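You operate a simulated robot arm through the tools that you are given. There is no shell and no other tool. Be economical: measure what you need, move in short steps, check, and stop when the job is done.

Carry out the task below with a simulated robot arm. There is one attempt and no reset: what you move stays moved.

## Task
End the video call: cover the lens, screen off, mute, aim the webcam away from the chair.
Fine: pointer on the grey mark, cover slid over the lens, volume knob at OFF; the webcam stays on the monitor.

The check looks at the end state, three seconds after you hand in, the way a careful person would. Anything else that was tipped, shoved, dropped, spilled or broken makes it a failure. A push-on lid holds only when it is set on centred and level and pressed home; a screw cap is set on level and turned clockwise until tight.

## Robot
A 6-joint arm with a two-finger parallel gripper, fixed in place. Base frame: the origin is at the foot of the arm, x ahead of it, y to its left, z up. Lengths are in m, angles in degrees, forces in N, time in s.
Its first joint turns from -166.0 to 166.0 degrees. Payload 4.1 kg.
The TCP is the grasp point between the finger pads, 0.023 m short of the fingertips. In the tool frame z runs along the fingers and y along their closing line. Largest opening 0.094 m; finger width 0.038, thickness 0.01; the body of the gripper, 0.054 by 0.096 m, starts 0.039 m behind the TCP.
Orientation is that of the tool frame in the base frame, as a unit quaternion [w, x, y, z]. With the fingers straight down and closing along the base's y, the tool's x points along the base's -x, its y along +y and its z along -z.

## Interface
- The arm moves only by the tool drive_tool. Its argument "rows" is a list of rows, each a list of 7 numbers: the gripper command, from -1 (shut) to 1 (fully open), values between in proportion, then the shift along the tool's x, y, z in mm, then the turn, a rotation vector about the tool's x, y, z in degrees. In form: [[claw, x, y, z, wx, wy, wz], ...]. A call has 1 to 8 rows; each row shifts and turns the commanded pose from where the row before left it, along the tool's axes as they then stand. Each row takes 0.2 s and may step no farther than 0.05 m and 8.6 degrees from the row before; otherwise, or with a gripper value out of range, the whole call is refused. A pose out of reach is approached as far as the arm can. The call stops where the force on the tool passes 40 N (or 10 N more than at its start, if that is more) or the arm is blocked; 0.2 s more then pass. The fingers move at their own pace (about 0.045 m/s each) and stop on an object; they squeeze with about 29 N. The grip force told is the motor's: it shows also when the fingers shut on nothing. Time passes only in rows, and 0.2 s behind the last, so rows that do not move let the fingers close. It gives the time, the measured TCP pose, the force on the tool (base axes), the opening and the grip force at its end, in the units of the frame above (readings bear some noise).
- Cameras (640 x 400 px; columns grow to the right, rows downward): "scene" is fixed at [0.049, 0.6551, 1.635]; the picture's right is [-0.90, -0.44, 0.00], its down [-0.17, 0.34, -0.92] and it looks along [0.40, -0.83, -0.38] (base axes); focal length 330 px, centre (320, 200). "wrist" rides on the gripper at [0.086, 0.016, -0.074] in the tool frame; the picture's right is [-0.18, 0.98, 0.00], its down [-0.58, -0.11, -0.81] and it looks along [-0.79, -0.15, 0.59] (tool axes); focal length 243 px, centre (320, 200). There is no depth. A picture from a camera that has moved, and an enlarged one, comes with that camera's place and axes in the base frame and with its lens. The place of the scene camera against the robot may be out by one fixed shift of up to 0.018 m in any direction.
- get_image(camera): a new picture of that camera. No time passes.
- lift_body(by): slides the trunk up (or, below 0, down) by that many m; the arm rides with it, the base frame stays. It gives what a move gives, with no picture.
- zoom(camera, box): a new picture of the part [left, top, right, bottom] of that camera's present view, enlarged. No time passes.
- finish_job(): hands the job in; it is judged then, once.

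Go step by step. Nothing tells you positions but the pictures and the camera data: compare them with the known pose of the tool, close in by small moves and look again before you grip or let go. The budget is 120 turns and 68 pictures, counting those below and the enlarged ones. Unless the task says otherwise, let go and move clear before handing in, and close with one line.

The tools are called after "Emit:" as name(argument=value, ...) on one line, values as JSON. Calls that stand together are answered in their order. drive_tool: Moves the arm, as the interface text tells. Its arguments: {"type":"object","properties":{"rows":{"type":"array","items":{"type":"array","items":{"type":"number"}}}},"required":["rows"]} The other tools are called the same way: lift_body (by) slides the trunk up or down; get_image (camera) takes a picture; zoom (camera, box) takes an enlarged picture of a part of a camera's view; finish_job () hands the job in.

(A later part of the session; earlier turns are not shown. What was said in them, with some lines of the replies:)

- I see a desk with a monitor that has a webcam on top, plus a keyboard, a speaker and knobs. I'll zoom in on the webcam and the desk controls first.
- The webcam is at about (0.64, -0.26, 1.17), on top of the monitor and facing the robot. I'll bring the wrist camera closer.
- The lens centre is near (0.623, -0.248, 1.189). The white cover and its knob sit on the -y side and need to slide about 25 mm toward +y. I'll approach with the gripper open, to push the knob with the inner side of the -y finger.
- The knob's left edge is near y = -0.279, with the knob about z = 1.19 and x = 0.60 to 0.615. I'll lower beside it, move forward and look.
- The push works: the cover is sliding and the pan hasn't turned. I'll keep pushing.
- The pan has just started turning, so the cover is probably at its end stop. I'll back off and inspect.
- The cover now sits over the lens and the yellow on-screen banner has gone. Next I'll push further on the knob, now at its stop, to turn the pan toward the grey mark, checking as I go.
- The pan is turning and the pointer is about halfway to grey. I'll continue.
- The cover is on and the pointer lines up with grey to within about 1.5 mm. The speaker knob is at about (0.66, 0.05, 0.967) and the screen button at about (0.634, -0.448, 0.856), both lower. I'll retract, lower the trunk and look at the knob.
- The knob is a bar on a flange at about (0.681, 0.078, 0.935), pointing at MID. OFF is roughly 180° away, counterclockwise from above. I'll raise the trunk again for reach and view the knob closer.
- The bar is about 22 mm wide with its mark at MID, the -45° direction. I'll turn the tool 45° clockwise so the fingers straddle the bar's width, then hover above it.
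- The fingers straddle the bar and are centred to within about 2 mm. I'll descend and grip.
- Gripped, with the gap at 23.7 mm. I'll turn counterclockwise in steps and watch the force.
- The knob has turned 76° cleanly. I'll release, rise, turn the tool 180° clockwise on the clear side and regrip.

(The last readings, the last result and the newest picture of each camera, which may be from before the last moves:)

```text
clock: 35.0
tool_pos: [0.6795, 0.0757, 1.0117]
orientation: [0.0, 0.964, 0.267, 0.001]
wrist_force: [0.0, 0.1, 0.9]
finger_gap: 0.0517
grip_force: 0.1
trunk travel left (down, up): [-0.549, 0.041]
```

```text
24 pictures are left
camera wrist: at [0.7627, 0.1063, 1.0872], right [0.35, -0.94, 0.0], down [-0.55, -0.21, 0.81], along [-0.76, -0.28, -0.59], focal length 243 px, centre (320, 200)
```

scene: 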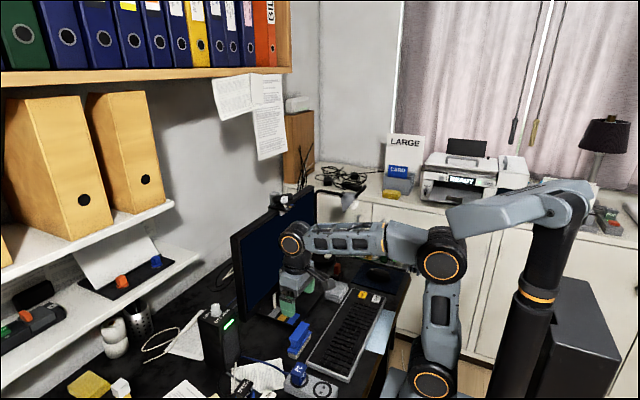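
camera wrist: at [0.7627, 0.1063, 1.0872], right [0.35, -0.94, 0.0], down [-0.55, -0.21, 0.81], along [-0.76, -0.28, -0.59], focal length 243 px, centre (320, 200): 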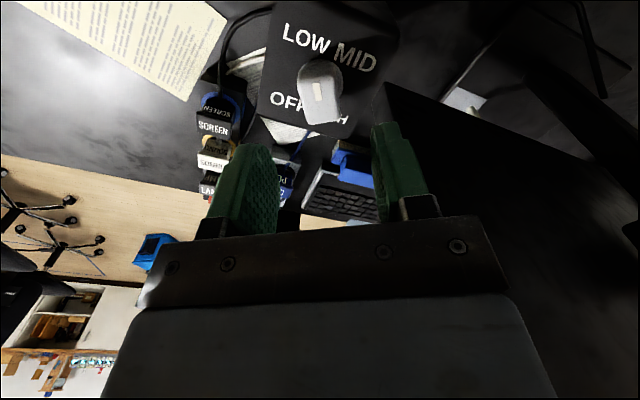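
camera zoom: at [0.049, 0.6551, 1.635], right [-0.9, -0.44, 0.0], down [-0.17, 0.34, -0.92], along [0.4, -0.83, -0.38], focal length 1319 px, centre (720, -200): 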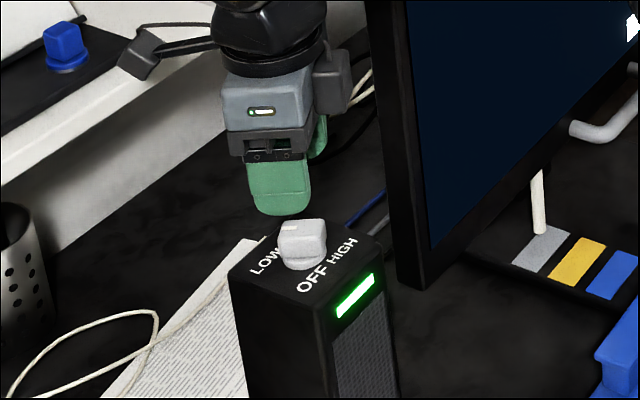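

The bar is still aligned with the fingers. I'll descend, grip and turn the remaining ~100° counterclockwise.

Emit:
drive_tool(rows=[[0.1, 0, 0, 20, 0, 0, 0], [0.1, 0, 0, 20, 0, 0, 0], [0.1, 0, 0, 20, 0, 0, 0], [-0.4, 0, 0, 0, 0, 0, 0], [-0.8, 0, 0, 0, 0, 0, 0], [-1, 0, 0, 0, 0, 0, 0], [-1, 0, 0, 0, 0, 0, 0]])

Emit:
drive_tool(rows=[[-1, 0, 0, 0, 0, 0, -7], [-1, 0, 0, 0, 0, 0, -7], [-1, 0, 0, 0, 0, 0, -7], [-1, 0, 0, 0, 0, 0, -7], [-1, 0, 0, 0, 0, 0, -7], [-1, 0, 0, 0, 0, 0, -7], [-1, 0, 0, 0, 0, 0, -7], [-1, 0, 0, 0, 0, 0, -7]])

```text
clock: 36.6
tool_pos: [0.6795, 0.0754, 0.9517]
orientation: [0.0, 0.963, 0.268, 0.0]
wrist_force: [1.3, -2.3, -0.4]
finger_gap: 0.024
grip_force: 29.0
trunk travel left (down, up): [-0.549, 0.041]
```

```text
clock: 38.4
tool_pos: [0.68, 0.0744, 0.9514]
orientation: [0.0, 0.725, 0.689, 0.0]
wrist_force: [2.7, -1.7, 5.8]
finger_gap: 0.0237
grip_force: 29.0
trunk travel left (down, up): [-0.549, 0.041]
```

Emit:
drive_tool(rows=[[-1, 0, 0, 0, 0, 0, -7], [-1, 0, 0, 0, 0, 0, -7], [-1, 0, 0, 0, 0, 0, -7], [-1, 0, 0, 0, 0, 0, -7], [-1, 0, 0, 0, 0, 0, -7], [-1, 0, 0, 0, 0, 0, -7]])

Emit:
get_image(camera="wrist")

```text
clock: 39.8
tool_pos: [0.6792, 0.0741, 0.9504]
orientation: [0.0, 0.43, 0.903, 0.0]
wrist_force: [3.4, -3.2, 4.1]
finger_gap: 0.0237
grip_force: 28.6
trunk travel left (down, up): [-0.549, 0.041]
```

```text
23 pictures are left
camera wrist: at [0.6382, 0.1524, 1.0274], right [0.88, 0.48, 0.0], down [0.28, -0.52, 0.81], along [0.38, -0.71, -0.59], focal length 243 px, centre (320, 200)
```

wrist: 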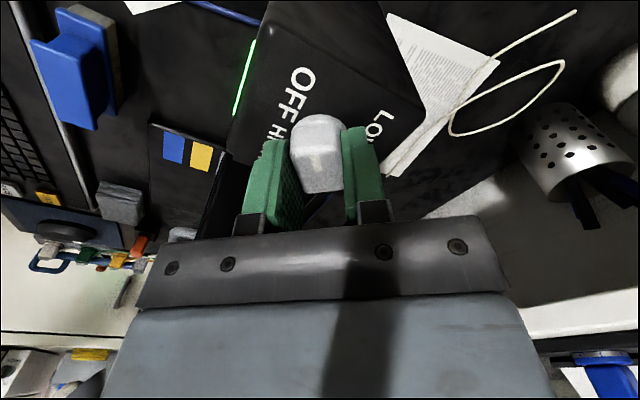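

Emit:
drive_tool(rows=[[-1, 0, 0, 0, 0, 0, -3], [-1, 0, 0, 0, 0, 0, -2], [-1, 0, 0, 0, 0, 0, 0]])

Emit:
drive_tool(rows=[[0.1, 0, 0, 0, 0, 0, 0], [0.1, 0, 0, 0, 0, 0, 0], [0.1, 0, 0, -20, 0, 0, 0], [0.1, 0, 0, -40, 0, 0, 0], [0.1, 0, 0, 0, 0, 0, 0]])

Emit:
zoom(camera="wrist", box=[240, 20, 420, 140])

Emit:
zoom(camera="scene", box=[190, 280, 250, 330])

```text
clock: 40.6
tool_pos: [0.6799, 0.0738, 0.9513]
orientation: [0.001, 0.391, 0.92, 0.0]
wrist_force: [3.5, -2.9, 3.3]
finger_gap: 0.0238
grip_force: 29.1
trunk travel left (down, up): [-0.549, 0.041]
```

```text
clock: 41.8
tool_pos: [0.6799, 0.0756, 1.0132]
orientation: [0.0, 0.391, 0.921, 0.0]
wrist_force: [0.1, -0.2, -0.4]
finger_gap: 0.0518
grip_force: 0.1
trunk travel left (down, up): [-0.549, 0.041]
```

```text
3.33 times, centred on (330, 80) of wrist
camera zoom: at [0.6317, 0.1488, 1.0883], right [0.83, 0.55, 0.0], down [0.33, -0.49, 0.81], along [0.44, -0.67, -0.59], focal length 809 px, centre (287, 600)
```

zoom: 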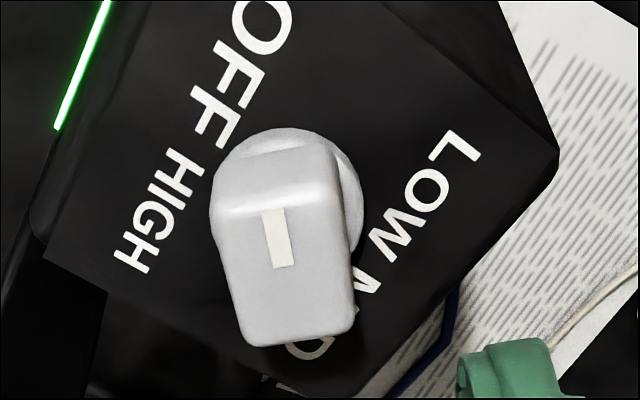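

```text
8.00 times, centred on (220, 305) of scene
camera zoom: at [0.049, 0.6551, 1.635], right [-0.9, -0.44, 0.0], down [-0.17, 0.34, -0.92], along [0.4, -0.83, -0.38], focal length 2638 px, centre (1120, -640)
```

zoom: 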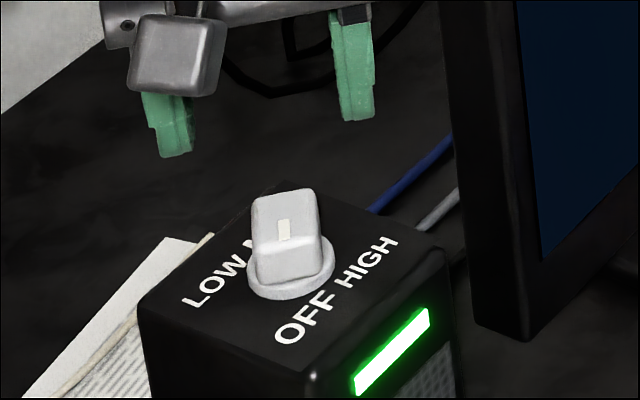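

The knob's mark now points at OFF, 180° from where it was at MID. Next I'll retreat, square up the wrist, and go look at the monitor's power buttons.

Emit:
drive_tool(rows=[[0.1, 28, -29, -8, 0, 0, 0], [0.1, 28, -29, -8, 0, 0, 0], [0.1, 28, -29, -8, 0, 0, 0], [0.1, 28, -29, -8, 0, 0, 0], [0.1, 28, -29, -8, 0, 0, 0], [0.1, 28, -29, -8, 0, 0, 0]])

Emit:
drive_tool(rows=[[-1, 0, 0, 0, 0, 0, -7.67], [-1, 0, 0, 0, 0, 0, -7.67], [-1, 0, 0, 0, 0, 0, -7.67], [-1, 0, 0, 0, 0, 0, -7.67], [-1, 0, 0, 0, 0, 0, -7.67], [-1, 0, 0, 0, 0, 0, -7.67]])

Emit:
drive_tool(rows=[[-1, 0, -48, 0, 0, 0, 0], [-1, 0, -48, 0, 0, 0, 0], [-1, 0, -48, 0, 0, 0, 0], [-1, 0, -48, 0, 0, 0, 0], [-1, 0, -48, 0, 0, 0, 0], [-1, 0, -48, 0, 0, 0, 0], [-1, 0, -48, 0, 0, 0, 0], [-1, 0, -48, 0, 0, 0, 0]])

Emit:
get_image(camera="wrist")

```text
clock: 43.2
tool_pos: [0.4364, 0.0752, 1.0605]
orientation: [0.0, 0.391, 0.92, -0.001]
wrist_force: [0.1, -0.4, 0.3]
finger_gap: 0.0517
grip_force: 0.0
trunk travel left (down, up): [-0.549, 0.041]
```

```text
clock: 44.6
tool_pos: [0.4386, 0.0756, 1.0592]
orientation: [0.0, -0.001, 1.0, 0.0]
wrist_force: [-0.1, -0.1, 0.4]
finger_gap: 0.0
grip_force: 29.3
trunk travel left (down, up): [-0.549, 0.041]
```

```text
clock: 46.4
tool_pos: [0.4367, -0.3094, 1.0617]
orientation: [-0.001, 0.0, 1.0, 0.0]
wrist_force: [-0.2, -0.2, -0.9]
finger_gap: 0.0
grip_force: 28.6
trunk travel left (down, up): [-0.549, 0.041]
```

```text
20 pictures are left
camera wrist: at [0.3506, -0.2931, 1.1361], right [0.18, 0.98, 0.0], down [0.58, -0.11, 0.81], along [0.79, -0.15, -0.59], focal length 243 px, centre (320, 200)
```

wrist: 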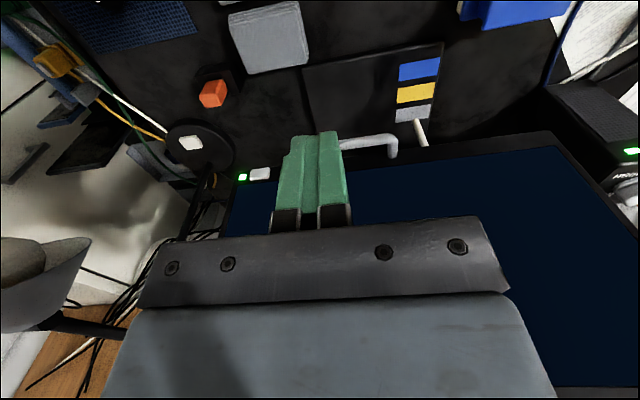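

Emit:
zoom(camera="scene", box=[220, 170, 420, 300])

Emit:
zoom(camera="wrist", box=[160, 70, 320, 210])

```text
3.08 times, centred on (320, 235) of scene
camera zoom: at [0.049, 0.6551, 1.635], right [-0.9, -0.44, 0.0], down [-0.17, 0.34, -0.92], along [0.4, -0.83, -0.38], focal length 1014 px, centre (320, 92)
```

zoom: 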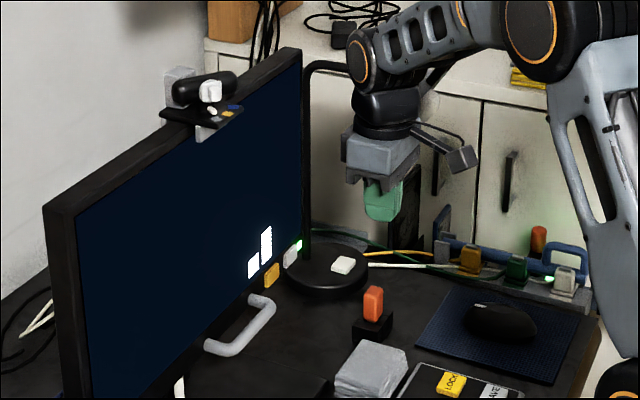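

```text
2.86 times, centred on (240, 140) of wrist
camera zoom: at [0.3506, -0.2931, 1.1361], right [0.18, 0.98, 0.0], down [0.58, -0.11, 0.81], along [0.79, -0.15, -0.59], focal length 693 px, centre (549, 371)
```

zoom: 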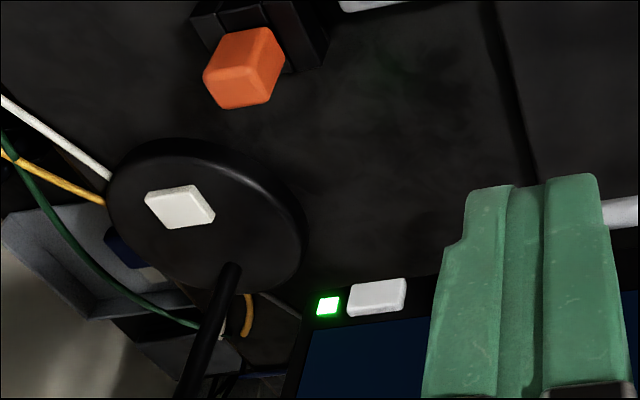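

The button is at about (0.634, -0.449, 0.857), next to the green LED. The lamp pole (0.67, -0.59), the lamp head (0.52, -0.57, 1.08) and the orange switch (0.51, -0.475, 0.82) must be avoided. I'll yaw 25° and pitch the closed fingers 30° forward, then approach.

Emit:
drive_tool(rows=[[-1, 0, 0, 0, 0, 0, 8.4], [-1, 0, 0, 0, 0, 0, 8.3], [-1, 0, 0, 0, 0, 0, 8.3], [-1, 0, 0, 0, 0, -7.5, 0], [-1, 0, 0, 0, 0, -7.5, 0], [-1, 0, 0, 0, 0, -7.5, 0], [-1, 0, 0, 0, 0, -7.5, 0]])

Emit:
drive_tool(rows=[[-1, -11.2, -9.7, 43.9, 0, 0, 0], [-1, -11.2, -9.7, 43.9, 0, 0, 0], [-1, -11.2, -9.7, 43.9, 0, 0, 0], [-1, -11.2, -9.7, 43.9, 0, 0, 0]])

Emit:
get_image(camera="wrist")

Emit:
get_image(camera="scene")

```text
clock: 48.0
tool_pos: [0.4378, -0.3086, 1.0603]
orientation: [0.253, 0.209, 0.943, -0.056]
wrist_force: [0.1, 0.9, -0.3]
finger_gap: 0.0
grip_force: 29.2
trunk travel left (down, up): [-0.549, 0.041]
```

```text
clock: 49.0
tool_pos: [0.5358, -0.3979, 0.9295]
orientation: [0.252, 0.209, 0.943, -0.057]
wrist_force: [0.3, 0.5, 0.0]
finger_gap: 0.0
grip_force: 29.1
trunk travel left (down, up): [-0.549, 0.041]
```

```text
17 pictures are left
camera wrist: at [0.4415, -0.3352, 0.953], right [0.56, 0.82, 0.09], down [0.04, -0.14, 0.99], along [0.83, -0.55, -0.12], focal length 243 px, centre (320, 200)
```

wrist: 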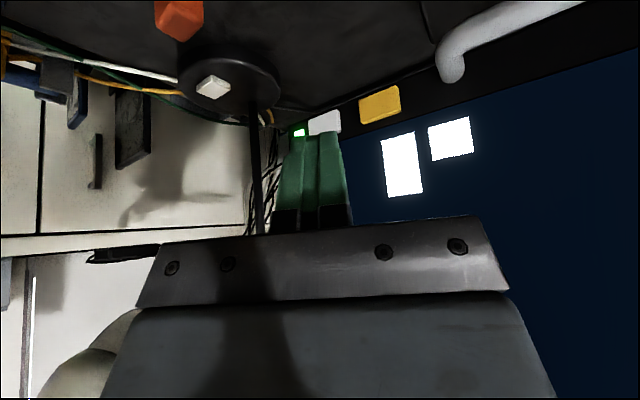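

```text
16 pictures are left
```

scene: 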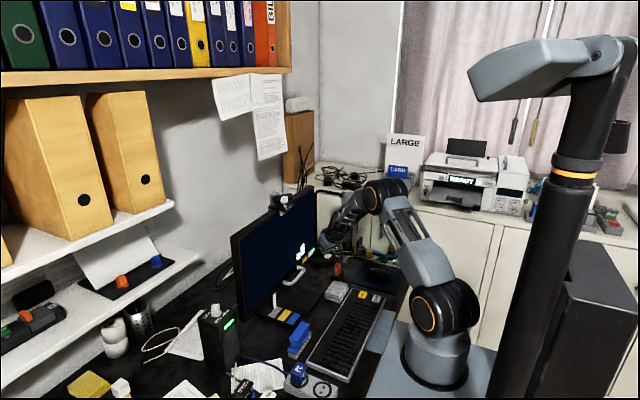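

Emit:
zoom(camera="wrist", box=[280, 70, 410, 150])

```text
4.92 times, centred on (345, 110) of wrist
camera zoom: at [0.4415, -0.3352, 0.953], right [0.56, 0.82, 0.09], down [0.04, -0.14, 0.99], along [0.83, -0.55, -0.12], focal length 1194 px, centre (197, 643)
```

zoom: 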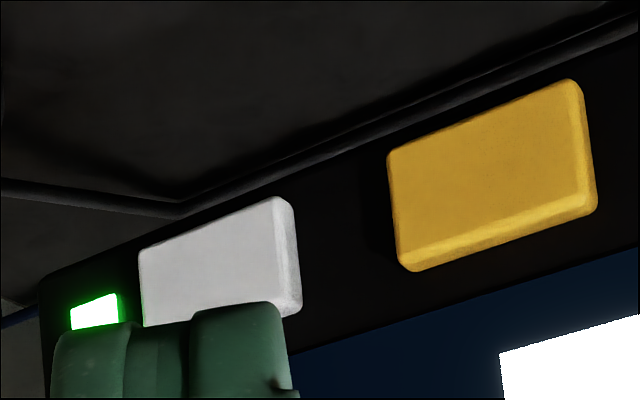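

The white button next to the LED looks like the power button. I'll move to just in front of it.

Emit:
drive_tool(rows=[[-1, -7.2, -5.3, 25, 0, 0, 0], [-1, -7.2, -5.3, 25, 0, 0, 0], [-1, -7.2, -5.3, 25, 0, 0, 0], [-1, -7.2, -5.3, 25, 0, 0, 0]])

Emit:
zoom(camera="wrist", box=[240, 60, 420, 180])

Emit:
zoom(camera="scene", box=[280, 200, 380, 290])

```text
clock: 50.0
tool_pos: [0.596, -0.4471, 0.8575]
orientation: [0.253, 0.209, 0.943, -0.055]
wrist_force: [-0.3, 0.2, -0.2]
finger_gap: 0.0002
grip_force: 29.2
trunk travel left (down, up): [-0.549, 0.041]
```

```text
3.33 times, centred on (330, 120) of wrist
camera zoom: at [0.5015, -0.3853, 0.8805], right [0.56, 0.82, 0.09], down [0.05, -0.14, 0.99], along [0.83, -0.55, -0.12], focal length 809 px, centre (287, 467)
```

zoom: 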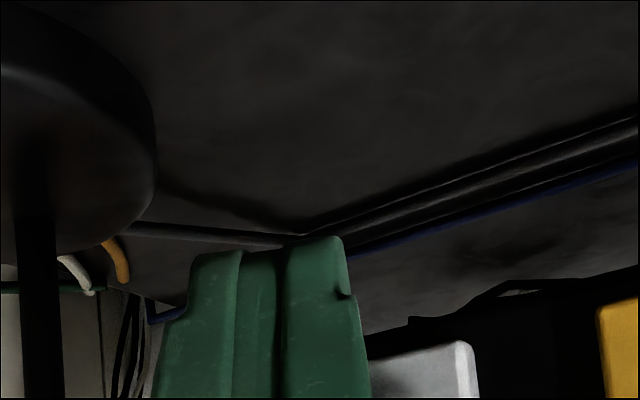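

```text
4.44 times, centred on (330, 245) of scene
camera zoom: at [0.049, 0.6551, 1.635], right [-0.9, -0.44, 0.0], down [-0.17, 0.34, -0.92], along [0.4, -0.83, -0.38], focal length 1465 px, centre (276, 0)
```

zoom: 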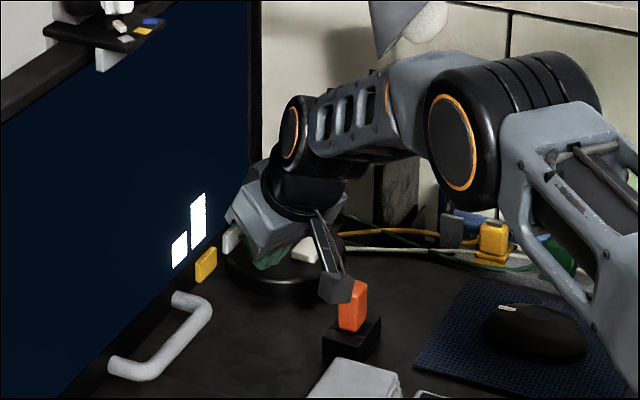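

Emit:
drive_tool(rows=[[-1, -5.5, 0.6, 3.2, 0, 0, 0], [-1, -3.1, 1.7, 1.8, 0, 0, 0], [-1, 0, 0, 0, 0, 0, 0]])

Emit:
drive_tool(rows=[[-1, -1.6, 0.85, 0.9, 0, 0, 0], [-1, 0, 0, 0, 0, 0, 0]])

Emit:
drive_tool(rows=[[-1, -1.6, 0.85, 0.9, 0, 0, 0], [-1, 0, 0, 0, 0, 0, 0]])

Emit:
zoom(camera="scene", box=[270, 210, 350, 290])

```text
clock: 50.8
tool_pos: [0.604, -0.4497, 0.8576]
orientation: [0.253, 0.209, 0.943, -0.056]
wrist_force: [-2.5, -0.1, 0.1]
finger_gap: 0.0
grip_force: 29.1
trunk travel left (down, up): [-0.549, 0.041]
```

```text
clock: 51.4
tool_pos: [0.6066, -0.4506, 0.8576]
orientation: [0.253, 0.209, 0.943, -0.056]
wrist_force: [-3.8, -0.5, -0.5]
finger_gap: 0.0001
grip_force: 29.1
trunk travel left (down, up): [-0.549, 0.041]
```

```text
clock: 52.0
tool_pos: [0.6078, -0.4498, 0.858]
orientation: [0.252, 0.21, 0.943, -0.056]
wrist_force: [-6.1, 0.4, 0.1]
finger_gap: 0.0
grip_force: 29.2
trunk travel left (down, up): [-0.549, 0.041]
```

```text
5.00 times, centred on (310, 250) of scene
camera zoom: at [0.049, 0.6551, 1.635], right [-0.9, -0.44, 0.0], down [-0.17, 0.34, -0.92], along [0.4, -0.83, -0.38], focal length 1648 px, centre (370, -50)
```

zoom: 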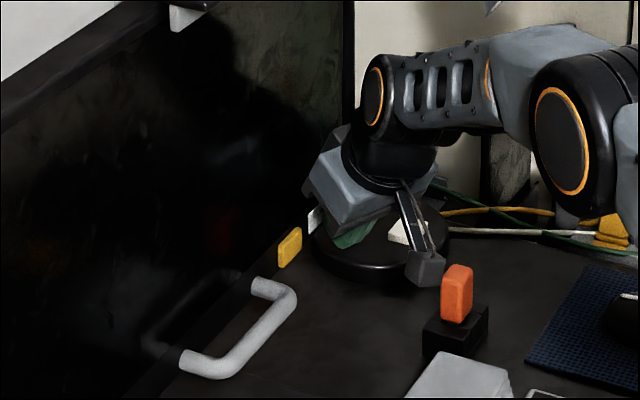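

The screen went dark. I'll back straight off the button, lift clear and verify everything.

Emit:
drive_tool(rows=[[-1, 7.8, -4.2, -4.5, 0, 0, 0], [-1, 15.7, -8.5, -9, 0, 0, 0], [-1, 7.2, 5.3, -30, 0, 0, 0], [-1, 7.2, 5.3, -40, 0, 0, 0], [-1, 10, 10, -45, 0, 0, 0], [-1, 10, 10, -45, 0, 0, 0]])

Emit:
drive_tool(rows=[[-1, 0, 0, -40, 0, 7.5, 0], [-1, 0, 0, -40, 0, 7.5, 0], [-1, 0, 20, -40, 0, 7.5, 0], [-1, 0, 20, -40, 0, 7.5, 0], [-1, 0, 20, -30, 0, 0, -8], [-1, 0, 20, -30, 0, 0, -8], [-1, 0, 10, -10, 0, 0, -8]])

Emit:
get_image(camera="wrist")

Emit:
zoom(camera="scene", box=[180, 170, 340, 340])

```text
clock: 53.4
tool_pos: [0.4914, -0.3753, 0.9786]
orientation: [0.253, 0.208, 0.943, -0.056]
wrist_force: [-0.3, 0.2, 0.1]
finger_gap: 0.0
grip_force: 28.8
trunk travel left (down, up): [-0.549, 0.041]
```

```text
clock: 55.0
tool_pos: [0.4798, -0.2709, 1.2]
orientation: [0.0, 0.008, 1.0, -0.001]
wrist_force: [-0.2, 1.0, 0.3]
finger_gap: 0.0001
grip_force: 28.8
trunk travel left (down, up): [-0.549, 0.041]
```

```text
11 pictures are left
camera wrist: at [0.3933, -0.2533, 1.2759], right [0.2, 0.98, 0.0], down [0.58, -0.12, 0.81], along [0.79, -0.16, -0.59], focal length 243 px, centre (320, 200)
```

wrist: 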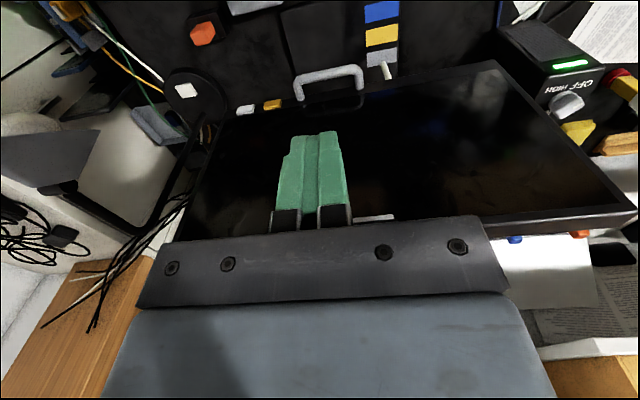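

```text
2.35 times, centred on (260, 255) of scene
camera zoom: at [0.049, 0.6551, 1.635], right [-0.9, -0.44, 0.0], down [-0.17, 0.34, -0.92], along [0.4, -0.83, -0.38], focal length 776 px, centre (461, 71)
```

zoom: 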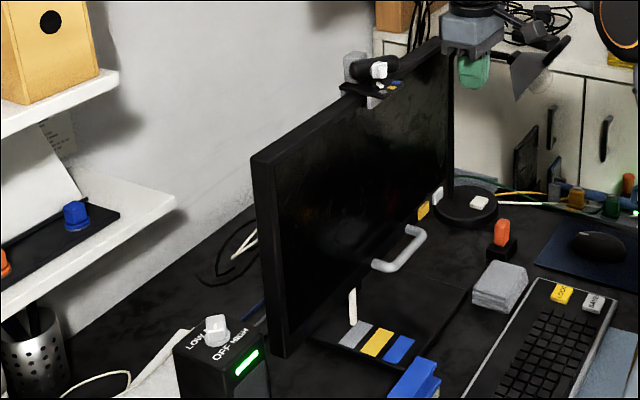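

The screen and its LED are off, but the speaker LED is still green. I'll check the knob angle more carefully.

Emit:
zoom(camera="wrist", box=[535, 45, 615, 125])

Emit:
zoom(camera="scene", box=[200, 295, 240, 325])

```text
5.00 times, centred on (575, 85) of wrist
camera zoom: at [0.3933, -0.2533, 1.2759], right [0.2, 0.98, 0.0], down [0.58, -0.12, 0.81], along [0.79, -0.16, -0.59], focal length 1213 px, centre (-955, 775)
```

zoom: 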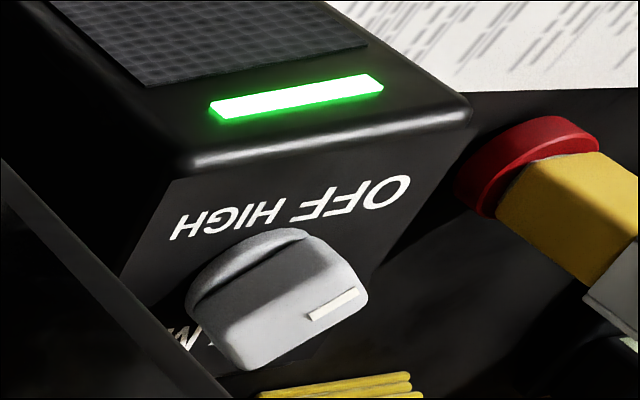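

```text
13.33 times, centred on (220, 310) of scene
camera zoom: at [0.049, 0.6551, 1.635], right [-0.9, -0.44, 0.0], down [-0.17, 0.34, -0.92], along [0.4, -0.83, -0.38], focal length 4396 px, centre (1653, -1267)
```

zoom: 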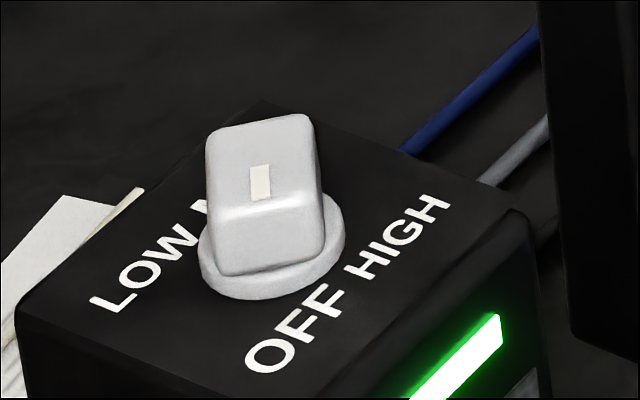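

The mark measures about 133°, while the OFF lettering sits nearer 140°. I'll regrip and nudge it a few degrees further, watching the LED.

Emit:
drive_tool(rows=[[0.1, 14, 42, 5, 0, 0, 0], [0.1, 14, 45, 10, 0, 0, 0], [0.1, 15, 45, 20, 0, 0, 0], [0.1, 0, 45, 20, 0, 0, 0], [0.1, 0, 45, 20, 0, 0, 0], [0.1, 0, 45, 20, 0, 0, 0], [0.1, 0, 45, 20, 0, 0, 0], [0.1, 0, 35, 20, 0, 0, 0]])

Emit:
drive_tool(rows=[[0.1, 0, 0, 0, 0, 0, 8], [0.1, 0, 0, 0, 0, 0, 8], [0.1, 0, 0, 0, 0, 0, 8], [0.1, 0, 0, 0, 0, 0, 8], [0.1, 0, 0, 0, 0, 0, 8], [0.1, 0, 0, 0, 0, 0, 7], [0.1, 0, 0, 0, 0, 0, 0]])

```text
refused: row 3 steps farther than a row can; nothing moved
```

```text
clock: 56.6
tool_pos: [0.4795, -0.2713, 1.1993]
orientation: [0.0, 0.407, 0.913, 0.001]
wrist_force: [0.3, -0.1, 0.1]
finger_gap: 0.0518
grip_force: 0.1
trunk travel left (down, up): [-0.549, 0.041]
```

Emit:
drive_tool(rows=[[0.1, 35.8, 25, 17.5, 0, 0, 0], [0.1, 35.8, 25, 17.5, 0, 0, 0], [0.1, 35.8, 25, 17.5, 0, 0, 0], [0.1, 35.8, 25, 17.5, 0, 0, 0], [0.1, 35.8, 25, 17.5, 0, 0, 0], [0.1, 35.8, 25, 17.5, 0, 0, 0], [0.1, 35.8, 25, 17.5, 0, 0, 0], [0.1, 35.8, 25, 17.5, 0, 0, 0]])

Emit:
drive_tool(rows=[[0.1, -27.2, 30.2, 8, 0, 0, 0], [0.1, -27.2, 30.2, 8, 0, 0, 0], [0.1, -27.2, 30.2, 8, 0, 0, 0], [0.1, -27.2, 30.2, 8, 0, 0, 0], [0.1, -27.2, 30.2, 8, 0, 0, 0], [0.1, -27.2, 30.2, 8, 0, 0, -2], [0.1, 0, 0, 0, 0, 0, 0]])

```text
clock: 58.4
tool_pos: [0.4342, 0.0751, 1.0572]
orientation: [0.0, 0.407, 0.913, 0.0]
wrist_force: [-0.3, 0.2, 0.2]
finger_gap: 0.0516
grip_force: 0.0
trunk travel left (down, up): [-0.549, 0.041]
```

```text
clock: 60.0
tool_pos: [0.6808, 0.0753, 1.01]
orientation: [-0.001, 0.391, 0.92, -0.001]
wrist_force: [0.1, -0.1, 0.3]
finger_gap: 0.0516
grip_force: 0.1
trunk travel left (down, up): [-0.549, 0.041]
```

Emit:
drive_tool(rows=[[0.1, 0, 0, 20, 0, 0, 0], [0.1, 0, 0, 20, 0, 0, 0], [0.1, 0, 0, 18, 0, 0, 0], [-0.4, 0, 0, 0, 0, 0, 0], [-0.8, 0, 0, 0, 0, 0, 0], [-1, 0, 0, 0, 0, 0, 0], [-1, 0, 0, 0, 0, 0, 0]])

Emit:
drive_tool(rows=[[-1, 0, 0, 0, 0, 0, -2], [-1, 0, 0, 0, 0, 0, -2], [-1, 0, 0, 0, 0, 0, -1], [-1, 0, 0, 0, 0, 0, 0]])

Emit:
get_image(camera="wrist")

```text
clock: 61.6
tool_pos: [0.68, 0.0743, 0.9529]
orientation: [0.0, 0.39, 0.921, 0.0]
wrist_force: [-2.8, -1.0, 1.4]
finger_gap: 0.0237
grip_force: 28.9
trunk travel left (down, up): [-0.549, 0.041]
```

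```text
clock: 62.6
tool_pos: [0.6819, 0.0763, 0.9542]
orientation: [0.0, 0.349, 0.937, 0.0]
wrist_force: [2.4, 1.9, -0.7]
finger_gap: 0.0236
grip_force: 29.1
trunk travel left (down, up): [-0.549, 0.041]
```

```text
7 pictures are left
camera wrist: at [0.6262, 0.1455, 1.0288], right [0.78, 0.62, 0.0], down [0.37, -0.46, 0.81], along [0.5, -0.63, -0.59], focal length 243 px, centre (320, 200)
```

wrist: 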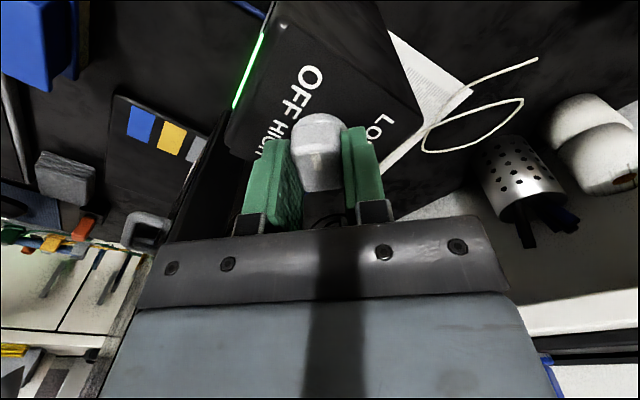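

The LED stays lit, so it looks like a plain power light. The mark is now at about 139°, in line with the OFF lettering. I'll release, retreat and do a last check.

Emit:
drive_tool(rows=[[0.1, 0, 0, 0, 0, 0, 0], [0.1, 0, 0, 0, 0, 0, 0], [0.1, 0, 0, -20, 0, 0, 0], [0.1, 0, 0, -40, 0, 0, 0], [0.1, 0, 0, 0, 0, 0, 0]])

Emit:
zoom(camera="wrist", box=[240, 0, 420, 140])

Emit:
drive_tool(rows=[[0.1, 30, -28, -8, 0, 0, 0], [0.1, 30, -28, -8, 0, 0, 0], [0.1, 30, -28, -8, 0, 0, 0], [0.1, 30, -28, -8, 0, 0, 0], [0.1, 30, -28, -8, 0, 0, 0], [0.1, 30, -28, -8, 0, 0, 0]])

Emit:
zoom(camera="scene", box=[190, 280, 250, 330])

Emit:
zoom(camera="scene", box=[250, 180, 310, 220])

Emit:
get_image(camera="scene")

```text
clock: 63.8
tool_pos: [0.68, 0.0753, 1.0126]
orientation: [0.0, 0.35, 0.937, 0.0]
wrist_force: [-0.1, 0.0, 0.5]
finger_gap: 0.0517
grip_force: 0.1
trunk travel left (down, up): [-0.549, 0.041]
```

```text
2.86 times, centred on (330, 70) of wrist
camera zoom: at [0.6257, 0.1444, 1.0884], right [0.78, 0.62, 0.0], down [0.37, -0.46, 0.81], along [0.5, -0.63, -0.59], focal length 693 px, centre (291, 571)
```

zoom: 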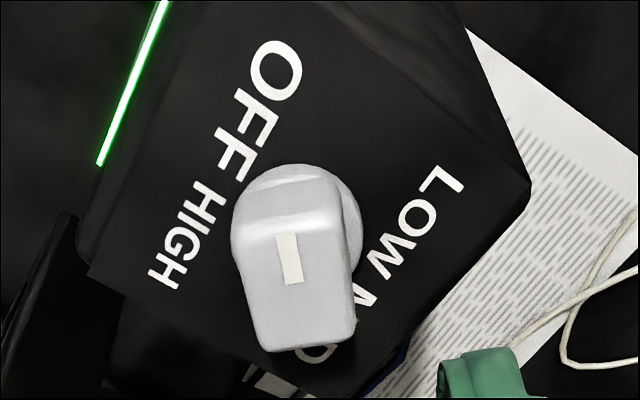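

```text
clock: 65.2
tool_pos: [0.4329, 0.0658, 1.0604]
orientation: [0.0, 0.35, 0.937, 0.0]
wrist_force: [-0.3, -0.9, 0.0]
finger_gap: 0.0516
grip_force: 0.1
trunk travel left (down, up): [-0.549, 0.041]
```

```text
8.00 times, centred on (220, 305) of scene
camera zoom: at [0.049, 0.6551, 1.635], right [-0.9, -0.44, 0.0], down [-0.17, 0.34, -0.92], along [0.4, -0.83, -0.38], focal length 2638 px, centre (1120, -640)
```

zoom: 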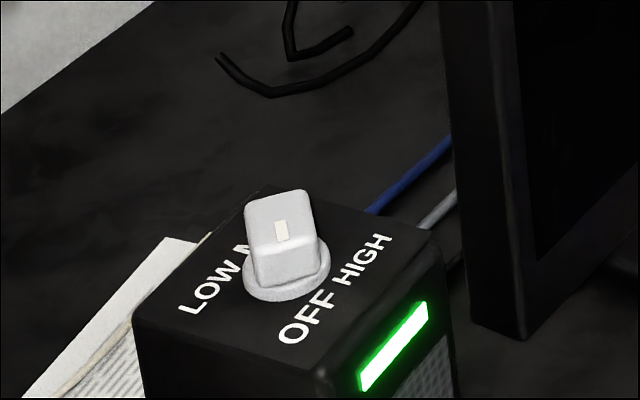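

```text
10.00 times, centred on (280, 200) of scene
camera zoom: at [0.049, 0.6551, 1.635], right [-0.9, -0.44, 0.0], down [-0.17, 0.34, -0.92], along [0.4, -0.83, -0.38], focal length 3297 px, centre (720, 200)
```

zoom: 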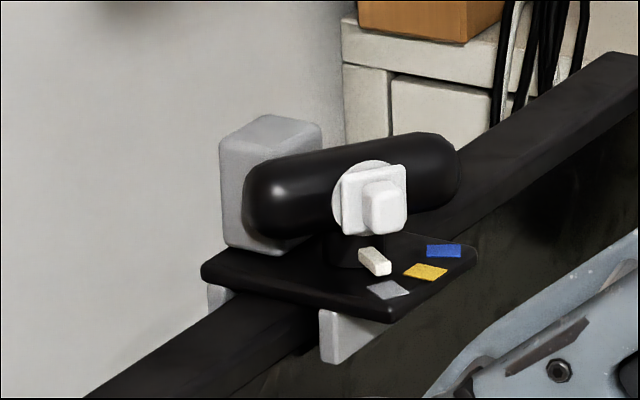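

```text
3 pictures are left
```

scene: 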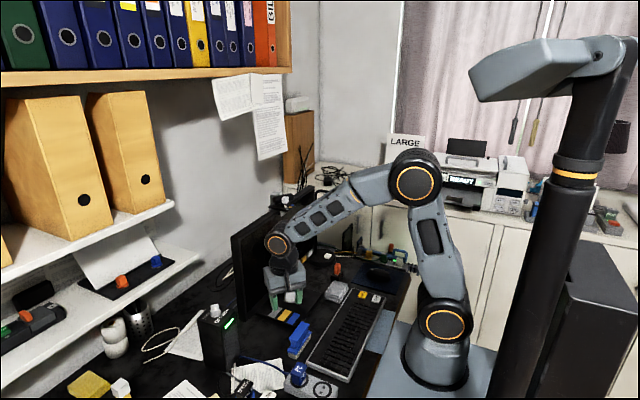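

The webcam is covered and its pointer is in line with the grey mark. The screen is off, and the knob is at OFF against its end stop. The last nudge turned the speaker by about 2–3°. The arm is clear, so I'm handing in.

Emit:
finish_job()

```text
The job is handed in.
```

I've handed the job in. The cover is over the lens, the webcam's pointer is on the grey mark with the webcam still on the monitor, the screen is off, and the volume knob is at OFF. My last turn of the knob also rotated the speaker about 2–3° in place, and its green light is still on.
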